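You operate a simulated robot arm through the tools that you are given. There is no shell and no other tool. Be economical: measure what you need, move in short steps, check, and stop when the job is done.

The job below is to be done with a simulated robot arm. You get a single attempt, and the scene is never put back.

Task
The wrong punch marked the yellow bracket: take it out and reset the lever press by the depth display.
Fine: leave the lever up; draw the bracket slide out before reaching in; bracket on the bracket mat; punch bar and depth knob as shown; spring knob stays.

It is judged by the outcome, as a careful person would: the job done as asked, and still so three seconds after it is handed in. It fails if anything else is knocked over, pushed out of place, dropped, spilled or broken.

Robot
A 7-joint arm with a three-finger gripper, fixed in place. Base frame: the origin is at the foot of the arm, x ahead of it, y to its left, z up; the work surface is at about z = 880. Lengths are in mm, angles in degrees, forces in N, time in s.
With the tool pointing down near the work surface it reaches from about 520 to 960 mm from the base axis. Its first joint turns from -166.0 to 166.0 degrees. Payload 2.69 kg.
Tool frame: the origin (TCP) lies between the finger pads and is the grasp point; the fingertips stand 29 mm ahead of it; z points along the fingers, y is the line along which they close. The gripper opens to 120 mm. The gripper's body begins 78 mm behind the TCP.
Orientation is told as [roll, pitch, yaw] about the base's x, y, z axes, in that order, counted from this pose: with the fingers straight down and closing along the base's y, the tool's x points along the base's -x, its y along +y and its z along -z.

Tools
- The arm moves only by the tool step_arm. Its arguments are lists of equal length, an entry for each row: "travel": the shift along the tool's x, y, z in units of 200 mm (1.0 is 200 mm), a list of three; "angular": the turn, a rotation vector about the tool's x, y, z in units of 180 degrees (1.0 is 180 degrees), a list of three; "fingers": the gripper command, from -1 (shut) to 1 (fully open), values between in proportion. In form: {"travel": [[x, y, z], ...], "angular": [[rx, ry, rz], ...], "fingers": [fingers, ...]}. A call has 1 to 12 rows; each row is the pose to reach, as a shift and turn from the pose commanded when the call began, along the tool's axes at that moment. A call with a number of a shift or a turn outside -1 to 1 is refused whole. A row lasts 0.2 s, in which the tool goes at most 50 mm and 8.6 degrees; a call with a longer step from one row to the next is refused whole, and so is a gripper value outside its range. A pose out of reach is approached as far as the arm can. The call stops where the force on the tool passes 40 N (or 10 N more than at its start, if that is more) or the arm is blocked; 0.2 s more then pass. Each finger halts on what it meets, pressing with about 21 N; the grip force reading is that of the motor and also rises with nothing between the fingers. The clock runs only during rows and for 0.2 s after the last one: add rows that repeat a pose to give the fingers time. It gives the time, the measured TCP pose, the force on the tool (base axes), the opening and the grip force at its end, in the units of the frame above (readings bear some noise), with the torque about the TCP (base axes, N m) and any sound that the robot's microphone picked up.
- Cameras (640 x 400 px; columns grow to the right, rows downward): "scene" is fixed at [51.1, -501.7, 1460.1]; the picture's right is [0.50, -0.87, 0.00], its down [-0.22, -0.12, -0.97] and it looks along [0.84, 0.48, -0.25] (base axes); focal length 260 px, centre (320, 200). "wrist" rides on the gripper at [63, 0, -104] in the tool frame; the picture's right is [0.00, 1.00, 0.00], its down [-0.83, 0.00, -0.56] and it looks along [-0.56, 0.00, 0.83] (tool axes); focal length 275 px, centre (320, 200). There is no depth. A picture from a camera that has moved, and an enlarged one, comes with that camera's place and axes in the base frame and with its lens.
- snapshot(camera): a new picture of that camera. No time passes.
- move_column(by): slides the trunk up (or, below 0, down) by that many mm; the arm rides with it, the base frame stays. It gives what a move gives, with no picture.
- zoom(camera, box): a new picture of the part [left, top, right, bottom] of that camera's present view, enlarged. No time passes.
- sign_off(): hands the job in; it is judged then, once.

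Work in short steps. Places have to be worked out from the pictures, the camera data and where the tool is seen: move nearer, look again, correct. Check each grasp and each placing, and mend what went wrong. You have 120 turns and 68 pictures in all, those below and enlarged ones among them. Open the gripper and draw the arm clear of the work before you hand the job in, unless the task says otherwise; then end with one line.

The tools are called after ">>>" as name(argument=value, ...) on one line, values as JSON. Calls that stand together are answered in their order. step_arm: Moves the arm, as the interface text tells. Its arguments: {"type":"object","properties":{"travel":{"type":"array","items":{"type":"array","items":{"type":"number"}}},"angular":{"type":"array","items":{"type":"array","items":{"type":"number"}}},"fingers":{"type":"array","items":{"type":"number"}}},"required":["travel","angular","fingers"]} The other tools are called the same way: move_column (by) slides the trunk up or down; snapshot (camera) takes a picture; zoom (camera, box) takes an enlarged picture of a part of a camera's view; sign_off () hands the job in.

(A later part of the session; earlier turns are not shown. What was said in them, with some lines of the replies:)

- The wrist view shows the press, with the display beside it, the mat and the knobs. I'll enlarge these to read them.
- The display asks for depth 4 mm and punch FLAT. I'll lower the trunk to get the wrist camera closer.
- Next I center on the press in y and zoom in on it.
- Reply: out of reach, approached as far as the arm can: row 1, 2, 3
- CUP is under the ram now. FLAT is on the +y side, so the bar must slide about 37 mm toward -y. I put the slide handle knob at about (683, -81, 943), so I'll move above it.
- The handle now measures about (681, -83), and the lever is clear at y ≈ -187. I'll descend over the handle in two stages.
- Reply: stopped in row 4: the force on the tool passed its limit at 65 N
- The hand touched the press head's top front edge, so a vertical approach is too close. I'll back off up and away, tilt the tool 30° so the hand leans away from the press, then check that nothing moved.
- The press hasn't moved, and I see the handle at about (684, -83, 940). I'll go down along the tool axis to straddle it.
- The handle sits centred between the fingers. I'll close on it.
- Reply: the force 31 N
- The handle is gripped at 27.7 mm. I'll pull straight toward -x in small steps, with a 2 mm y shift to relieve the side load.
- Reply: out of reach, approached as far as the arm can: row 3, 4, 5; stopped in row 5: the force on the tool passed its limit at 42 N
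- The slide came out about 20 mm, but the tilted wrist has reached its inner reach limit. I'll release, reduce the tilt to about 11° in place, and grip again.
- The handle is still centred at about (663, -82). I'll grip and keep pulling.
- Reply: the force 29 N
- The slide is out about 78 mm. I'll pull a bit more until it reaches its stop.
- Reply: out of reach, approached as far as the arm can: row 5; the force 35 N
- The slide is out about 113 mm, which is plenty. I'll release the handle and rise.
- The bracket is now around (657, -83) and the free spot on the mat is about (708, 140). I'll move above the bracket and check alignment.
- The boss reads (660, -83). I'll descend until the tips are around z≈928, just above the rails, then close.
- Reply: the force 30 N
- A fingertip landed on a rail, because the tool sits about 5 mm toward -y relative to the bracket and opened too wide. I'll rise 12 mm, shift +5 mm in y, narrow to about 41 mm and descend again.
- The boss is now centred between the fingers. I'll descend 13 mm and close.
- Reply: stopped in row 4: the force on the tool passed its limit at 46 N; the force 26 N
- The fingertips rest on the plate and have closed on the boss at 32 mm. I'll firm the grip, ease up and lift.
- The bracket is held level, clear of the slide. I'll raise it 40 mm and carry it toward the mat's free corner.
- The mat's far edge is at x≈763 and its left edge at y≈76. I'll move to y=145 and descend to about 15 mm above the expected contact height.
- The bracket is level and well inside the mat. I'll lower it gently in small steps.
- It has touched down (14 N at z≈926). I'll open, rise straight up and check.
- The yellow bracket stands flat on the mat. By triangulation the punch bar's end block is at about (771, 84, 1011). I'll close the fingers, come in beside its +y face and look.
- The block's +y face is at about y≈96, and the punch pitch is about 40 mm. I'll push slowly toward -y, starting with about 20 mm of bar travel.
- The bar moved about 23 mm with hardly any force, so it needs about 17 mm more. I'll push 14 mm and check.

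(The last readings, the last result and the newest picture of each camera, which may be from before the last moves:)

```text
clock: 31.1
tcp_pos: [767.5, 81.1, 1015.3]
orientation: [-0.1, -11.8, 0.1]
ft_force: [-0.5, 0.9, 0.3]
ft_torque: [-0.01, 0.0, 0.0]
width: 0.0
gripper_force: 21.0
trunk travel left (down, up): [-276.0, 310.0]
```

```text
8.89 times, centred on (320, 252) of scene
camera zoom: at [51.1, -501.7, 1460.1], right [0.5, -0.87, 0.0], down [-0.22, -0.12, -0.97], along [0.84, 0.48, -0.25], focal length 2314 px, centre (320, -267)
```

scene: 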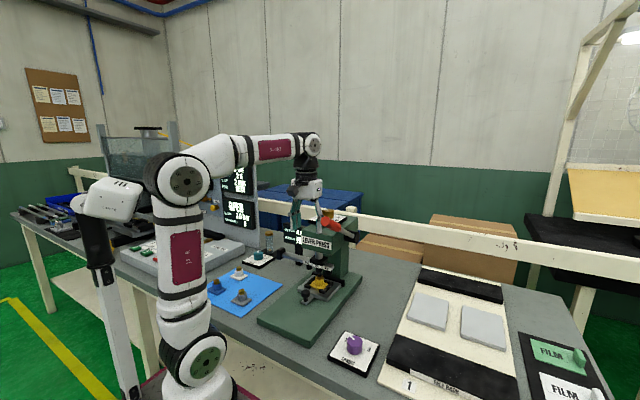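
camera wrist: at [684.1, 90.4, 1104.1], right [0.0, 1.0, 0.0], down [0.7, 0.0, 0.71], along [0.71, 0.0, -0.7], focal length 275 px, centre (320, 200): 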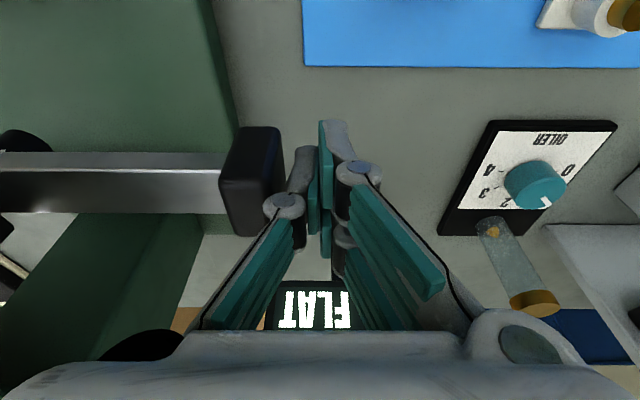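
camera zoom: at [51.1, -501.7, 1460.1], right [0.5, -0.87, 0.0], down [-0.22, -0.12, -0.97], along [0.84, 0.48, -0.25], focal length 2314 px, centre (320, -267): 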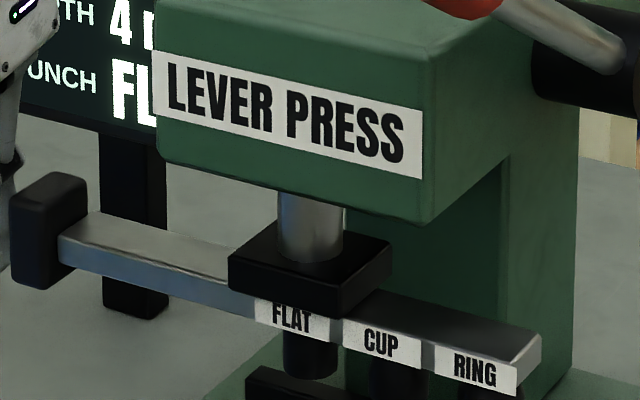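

FLAT's punch now sits right under the ram axis (310.5 px against 311.5), as CUP did before. I'll back off in +y, then rise and get an overhead view of the depth knob.

>>> step_arm(travel=[[0, 0.1, 0], [0, 0.25, 0], [0.05, 0.25, -0.2], [0.15, 0.2, -0.4], [0.25, 0.0, -0.5], [0.3, -0.2, -0.6], [0.4, -0.35, -0.7], [0.4, -0.5, -0.8], [0.4, -0.65, -0.9], [0.4, -0.8, -0.95], [0.4, -0.8, -0.95]], angular=[[0, 0, 0], [0, 0, 0], [0, 0, 0], [0, 0, 0], [0, 0, 0], [0, 0, 0], [0, 0, 0], [0, 0, 0], [0, 0, 0], [0, 0, 0], [0, 0, 0]], fingers=[-1, -1, -1, -1, -1, -1, -1, -1, -1, -1, -1])

>>> snapshot(camera="wrist")

>>> zoom(camera="scene", box=[290, 180, 370, 240])

```text
clock: 33.5
tcp_pos: [647.4, -80.0, 1187.1]
orientation: [-0.1, -11.8, -0.1]
ft_force: [-0.2, 0.2, -0.3]
ft_torque: [0.01, -0.04, 0.03]
width: 0.0
gripper_force: 21.3
trunk travel left (down, up): [-276.0, 310.0]
```

```text
27 pictures are left
camera wrist: at [563.8, -81.8, 1274.9], right [0.0, 1.0, 0.0], down [0.7, 0.0, 0.71], along [0.71, 0.0, -0.7], focal length 275 px, centre (320, 200)
```

wrist: 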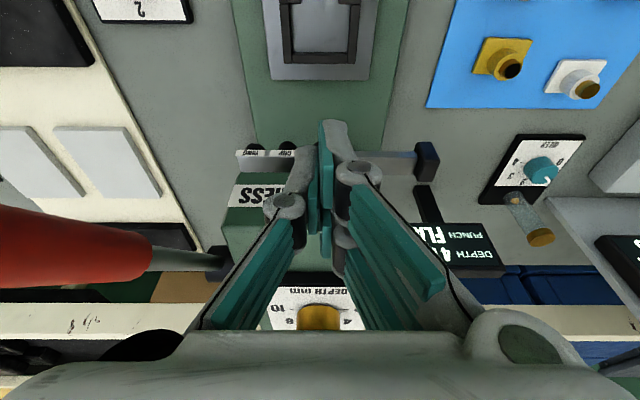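

```text
6.67 times, centred on (330, 210) of scene
camera zoom: at [51.1, -501.7, 1460.1], right [0.5, -0.87, 0.0], down [-0.22, -0.12, -0.97], along [0.84, 0.48, -0.25], focal length 1736 px, centre (253, 133)
```

zoom: 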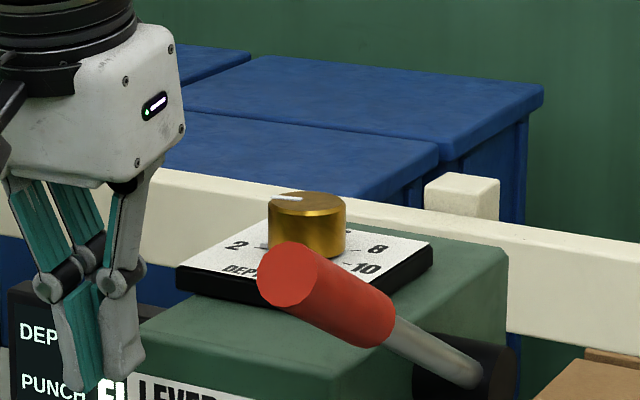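

The knob's pointer isn't clear from here. I'll rise, return the tool to vertical, and open the fingers to look down on the depth dial.

>>> step_arm(travel=[[-0.04, 0, -0.2], [-0.09, 0, -0.4], [-0.146, 0, -0.6], [-0.25, 0, -0.7], [-0.45, 0, -0.65], [-0.65, -0.01, -0.6], [-0.8, -0.015, -0.57], [-0.8, -0.015, -0.57]], angular=[[0, 0, 0], [0, 0, 0], [0, 0.033, 0], [0, 0.066, 0], [0, 0.066, 0], [0, 0.066, 0], [0, 0.066, 0], [0, 0.066, 0]], fingers=[0.2, 0.2, 0.2, 0.2, 0.2, 0.2, 0.2, 0.2])

>>> snapshot(camera="wrist")

```text
clock: 35.3
tcp_pos: [760.1, -81.5, 1299.6]
orientation: [-0.1, -0.2, -0.1]
ft_force: [-0.9, -0.3, 0.3]
ft_torque: [0.01, -0.08, -0.01]
width: 72.0
gripper_force: 0.0
out of reach, approached as far as the arm can: row 4, 5, 6, 7, 8
trunk travel left (down, up): [-276.0, 310.0]
```

```text
25 pictures are left
camera wrist: at [694.5, -83.7, 1401.3], right [-0.01, 1.0, 0.0], down [0.83, 0.01, 0.56], along [0.56, 0.0, -0.83], focal length 275 px, centre (320, 200)
```

wrist: 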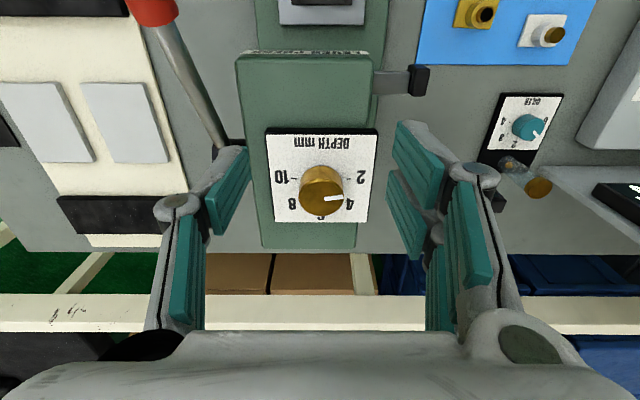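

Now I'll zoom in on the dial.

>>> zoom(camera="wrist", box=[260, 115, 390, 235])

```text
3.33 times, centred on (325, 175) of wrist
camera zoom: at [694.5, -83.7, 1401.3], right [-0.01, 1.0, 0.0], down [0.83, 0.01, 0.56], along [0.56, 0.0, -0.83], focal length 918 px, centre (303, 283)
```

zoom: 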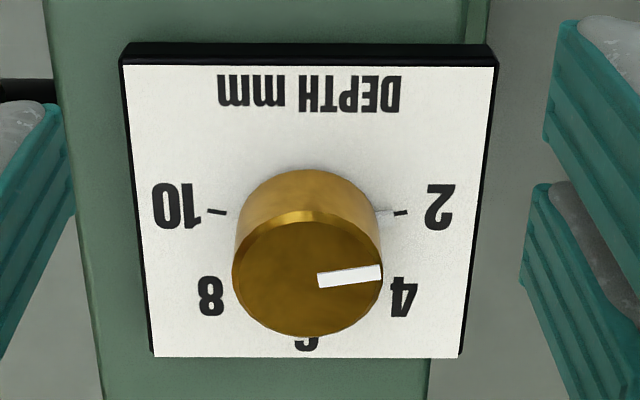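

The pointer is at 2 (about -10°), and 4 lies about 50° clockwise seen from above. I hit the outer reach limit here, so I'll raise the trunk before reaching over the knob.

>>> move_column(by=150)

```text
clock: 37.0
tcp_pos: [690.0, -84.5, 1444.0]
orientation: [-0.1, -0.2, 0.0]
ft_force: [1.3, 0.3, 0.5]
ft_torque: [-0.03, 0.02, -0.02]
width: 72.0
gripper_force: 0.1
trunk travel left (down, up): [-426.0, 160.0]
```

I'll move diagonally to about 65 mm above grasp height over the knob and look.

>>> step_arm(travel=[[-0.13, 0.01, 0.15], [-0.26, 0.015, 0.3], [-0.39, 0.02, 0.45], [-0.52, 0.022, 0.6], [-0.64, 0.022, 0.76], [-0.715, 0.022, 0.92], [-0.715, 0.022, 0.92]], angular=[[0, 0, 0], [0, 0, 0], [0, 0, 0], [0, 0, 0], [0, 0, 0], [0, 0, 0], [0, 0, 0]], fingers=[0.2, 0.2, 0.2, 0.2, 0.2, 0.2, 0.2])

>>> snapshot(camera="wrist")

```text
clock: 38.6
tcp_pos: [833.4, -78.3, 1260.9]
orientation: [-0.1, 0.0, 0.1]
ft_force: [0.2, -0.2, -0.2]
ft_torque: [-0.03, 0.03, 0.03]
width: 72.0
gripper_force: 0.0
trunk travel left (down, up): [-426.0, 160.0]
```

```text
23 pictures are left
camera wrist: at [768.7, -80.7, 1363.6], right [-0.01, 1.0, 0.0], down [0.83, 0.01, 0.56], along [0.56, 0.0, -0.83], focal length 275 px, centre (320, 200)
```

wrist: 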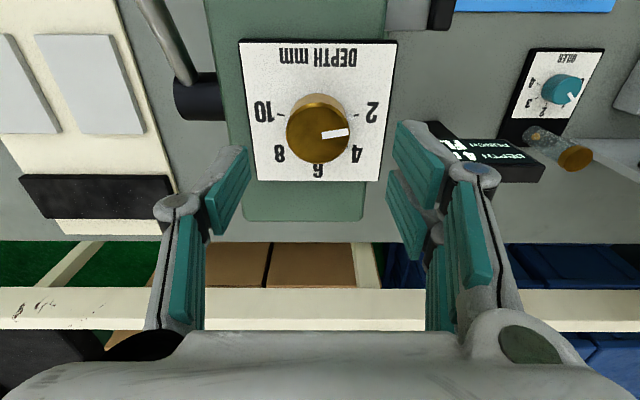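

The knob centre reads (836, -79.5). I'll zoom in once for precise dial angles before descending.

>>> zoom(camera="wrist", box=[235, 35, 400, 190])

```text
2.58 times, centred on (318, 112) of wrist
camera zoom: at [768.7, -80.7, 1363.6], right [-0.01, 1.0, 0.0], down [0.83, 0.01, 0.56], along [0.56, 0.0, -0.83], focal length 710 px, centre (326, 426)
```

zoom: 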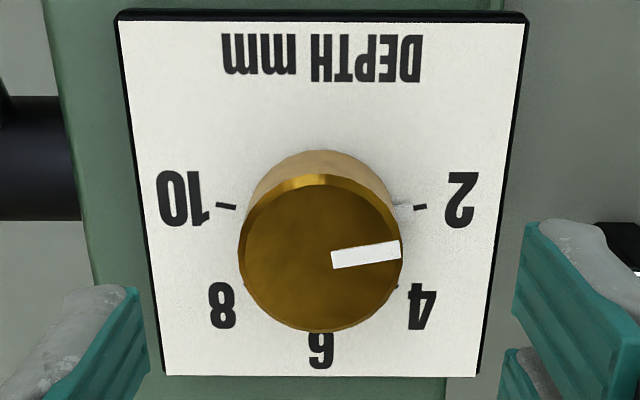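

The geometry confirms 2 at -10°, 4 at +40° and the pointer at about -9°. I'll descend over the knob.

>>> step_arm(travel=[[-0.0125, -0.006, 0.12], [-0.0125, -0.006, 0.24], [-0.0125, -0.006, 0.32], [-0.0125, -0.006, 0.32]], angular=[[0, 0, 0], [0, 0, 0], [0, 0, 0], [0, 0, 0]], fingers=[0.1, 0.0, 0.0, 0.0])

>>> snapshot(camera="wrist")

>>> zoom(camera="scene", box=[290, 150, 370, 230])

```text
clock: 39.6
tcp_pos: [835.6, -79.9, 1196.2]
orientation: [-0.1, 0.0, 0.0]
ft_force: [0.1, -0.3, 0.7]
ft_torque: [0.02, 0.03, 0.02]
width: 59.7
gripper_force: 0.0
trunk travel left (down, up): [-426.0, 160.0]
```

```text
21 pictures are left
camera wrist: at [771.5, -82.0, 1298.4], right [0.0, 1.0, 0.0], down [0.83, 0.0, 0.56], along [0.56, 0.0, -0.83], focal length 275 px, centre (320, 200)
```

wrist: 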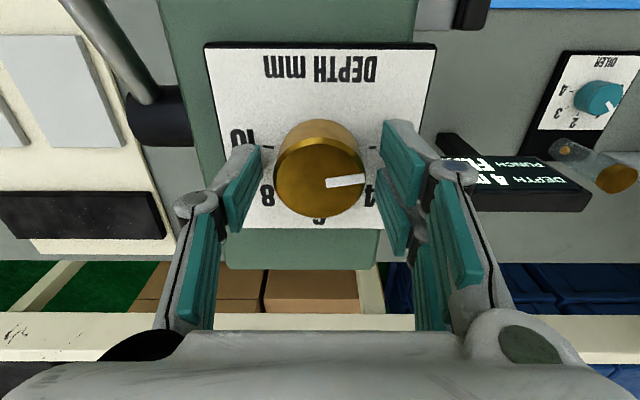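

```text
5.00 times, centred on (330, 190) of scene
camera zoom: at [51.1, -501.7, 1460.1], right [0.5, -0.87, 0.0], down [-0.22, -0.12, -0.97], along [0.84, 0.48, -0.25], focal length 1302 px, centre (270, 250)
```

zoom: 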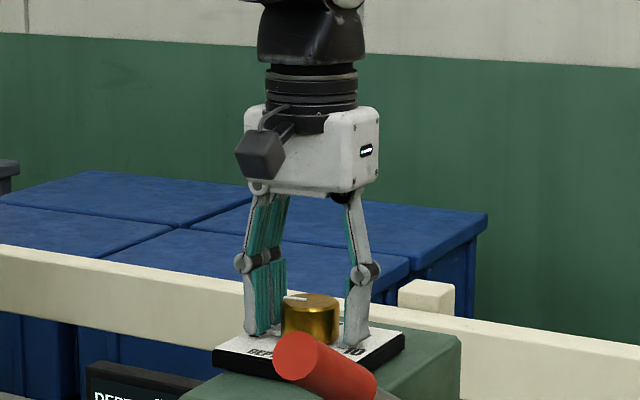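

The fingers straddle the knob. I'll close on it.

>>> step_arm(travel=[[0, 0, 0], [0, 0, 0], [0, 0, 0]], angular=[[0, 0, 0], [0, 0, 0], [0, 0, 0]], fingers=[-1, -1, -1])

```text
clock: 40.4
tcp_pos: [835.8, -79.7, 1195.6]
orientation: [-0.1, -0.1, 0.0]
ft_force: [0.2, -1.5, -0.1]
ft_torque: [-0.18, -0.43, -0.1]
width: 41.0
gripper_force: 44.9
trunk travel left (down, up): [-426.0, 160.0]
```

The knob is gripped at 41.0 mm with almost no side load. I'll turn it about 49° clockwise seen from above.

>>> step_arm(travel=[[0, 0, 0], [0, 0, 0], [0, 0, 0], [0, 0, 0], [0, 0, 0], [0, 0, 0], [0, 0, 0]], angular=[[0, 0, 0.0455], [0, 0, 0.091], [0, 0, 0.1365], [0, 0, 0.182], [0, 0, 0.2275], [0, 0, 0.2722], [0, 0, 0.2722]], fingers=[-1, -1, -1, -1, -1, -1, -1])

>>> snapshot(camera="wrist")

```text
clock: 42.0
tcp_pos: [836.0, -81.1, 1196.2]
orientation: [-0.1, 0.0, -49.1]
ft_force: [-9.7, 7.4, -10.4]
ft_torque: [0.3, 0.53, -0.01]
width: 41.1
gripper_force: 45.0
trunk travel left (down, up): [-426.0, 160.0]
```

```text
19 pictures are left
camera wrist: at [793.2, -35.5, 1298.9], right [0.75, 0.66, 0.0], down [0.55, -0.62, 0.56], along [0.37, -0.42, -0.83], focal length 275 px, centre (320, 200)
```

wrist: 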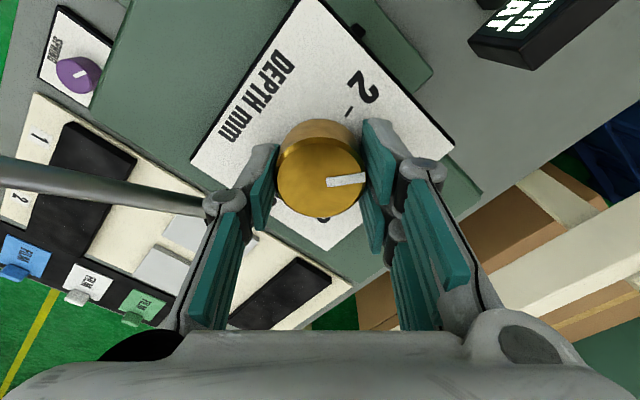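

The knob followed the hand. I'll release, rise, turn back and check the dial.

>>> step_arm(travel=[[0, 0, 0], [0, 0, 0], [0, 0, -0.15], [0, 0, -0.3], [0, 0, -0.32], [0, 0, -0.32], [0, 0, -0.32], [0, 0, -0.32], [0, 0, -0.32], [0, 0, -0.32], [0, 0, -0.32]], angular=[[0, 0, 0], [0, 0, 0], [0, 0, 0], [0, 0, 0], [0, 0, -0.0455], [0, 0, -0.091], [0, 0, -0.1365], [0, 0, -0.182], [0, 0, -0.2275], [0, 0, -0.2722], [0, 0, -0.2722]], fingers=[0, 0, 0, 0, 0.2, 0.2, 0.2, 0.2, 0.2, 0.2, 0.2])

>>> zoom(camera="wrist", box=[235, 35, 400, 190])

```text
clock: 44.4
tcp_pos: [836.0, -84.0, 1261.5]
orientation: [-0.1, -0.1, 0.2]
ft_force: [0.7, -0.3, -0.3]
ft_torque: [-0.01, -0.02, 0.02]
width: 71.7
gripper_force: 0.0
trunk travel left (down, up): [-426.0, 160.0]
```

```text
2.58 times, centred on (318, 112) of wrist
camera zoom: at [771.4, -85.3, 1364.4], right [-0.01, 1.0, 0.0], down [0.83, 0.01, 0.56], along [0.56, 0.0, -0.83], focal length 710 px, centre (326, 426)
```

zoom: 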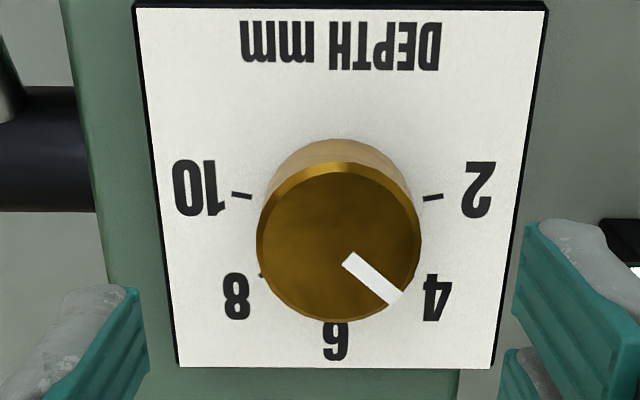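

The pointer now computes to about 39.4° against 40° for "4", so it's on 4. I'll withdraw the arm up and back, then do the final checks.

>>> step_arm(travel=[[0, 0, -0.2], [0.2, 0, -0.25], [0.4, 0, -0.25], [0.6, 0, -0.25], [0.8, 0, -0.25], [0.98, 0, -0.25], [0.98, 0, -0.25]], angular=[[0, 0, 0], [0, 0, 0], [0, 0, 0], [0, 0, 0], [0, 0, 0], [0, 0, 0], [0, 0, 0]], fingers=[1, 1, 1, 1, 1, 1, 1])

>>> snapshot(camera="wrist")

>>> zoom(camera="scene", box=[290, 230, 350, 275])

>>> zoom(camera="scene", box=[180, 200, 400, 350])

```text
clock: 46.0
tcp_pos: [642.7, -82.8, 1307.9]
orientation: [-0.1, 0.0, 0.0]
ft_force: [0.8, 0.1, 0.3]
ft_torque: [-0.05, -0.02, 0.01]
width: 120.1
gripper_force: 0.0
trunk travel left (down, up): [-426.0, 160.0]
```

```text
17 pictures are left
camera wrist: at [577.8, -86.0, 1410.4], right [0.0, 1.0, 0.0], down [0.83, 0.0, 0.56], along [0.56, 0.0, -0.83], focal length 275 px, centre (320, 200)
```

wrist: 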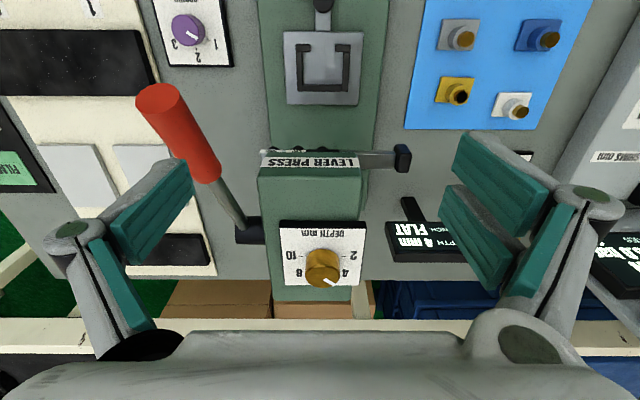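

```text
8.89 times, centred on (320, 252) of scene
camera zoom: at [51.1, -501.7, 1460.1], right [0.5, -0.87, 0.0], down [-0.22, -0.12, -0.97], along [0.84, 0.48, -0.25], focal length 2314 px, centre (320, -267)
```

zoom: 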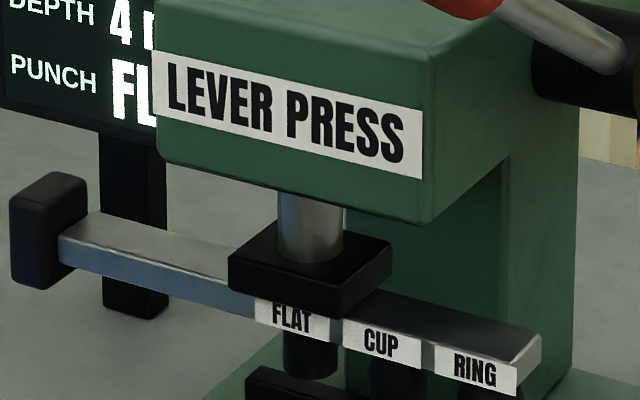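

```text
2.67 times, centred on (290, 275) of scene
camera zoom: at [51.1, -501.7, 1460.1], right [0.5, -0.87, 0.0], down [-0.22, -0.12, -0.97], along [0.84, 0.48, -0.25], focal length 694 px, centre (400, 0)
```

zoom: 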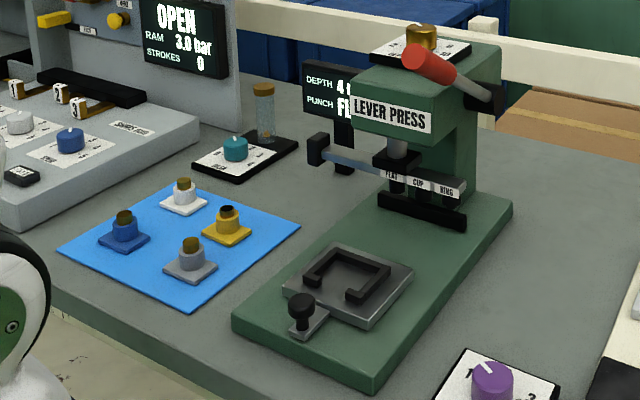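

All checks agree: FLAT is under the ram, the depth knob is on 4, the bracket is on the mat, the lever is up, the spring knob is unchanged and the arm is clear. I'm handing it in.

>>> sign_off()

```text
The job is handed in.
```

The yellow bracket is on the bracket mat, the punch bar is set to FLAT and the depth knob to 4 mm. The lever is up and the spring knob wasn't touched. I left the bracket slide drawn out. Early on, the hand bumped the top of the press head, but nothing moved in the pictures.
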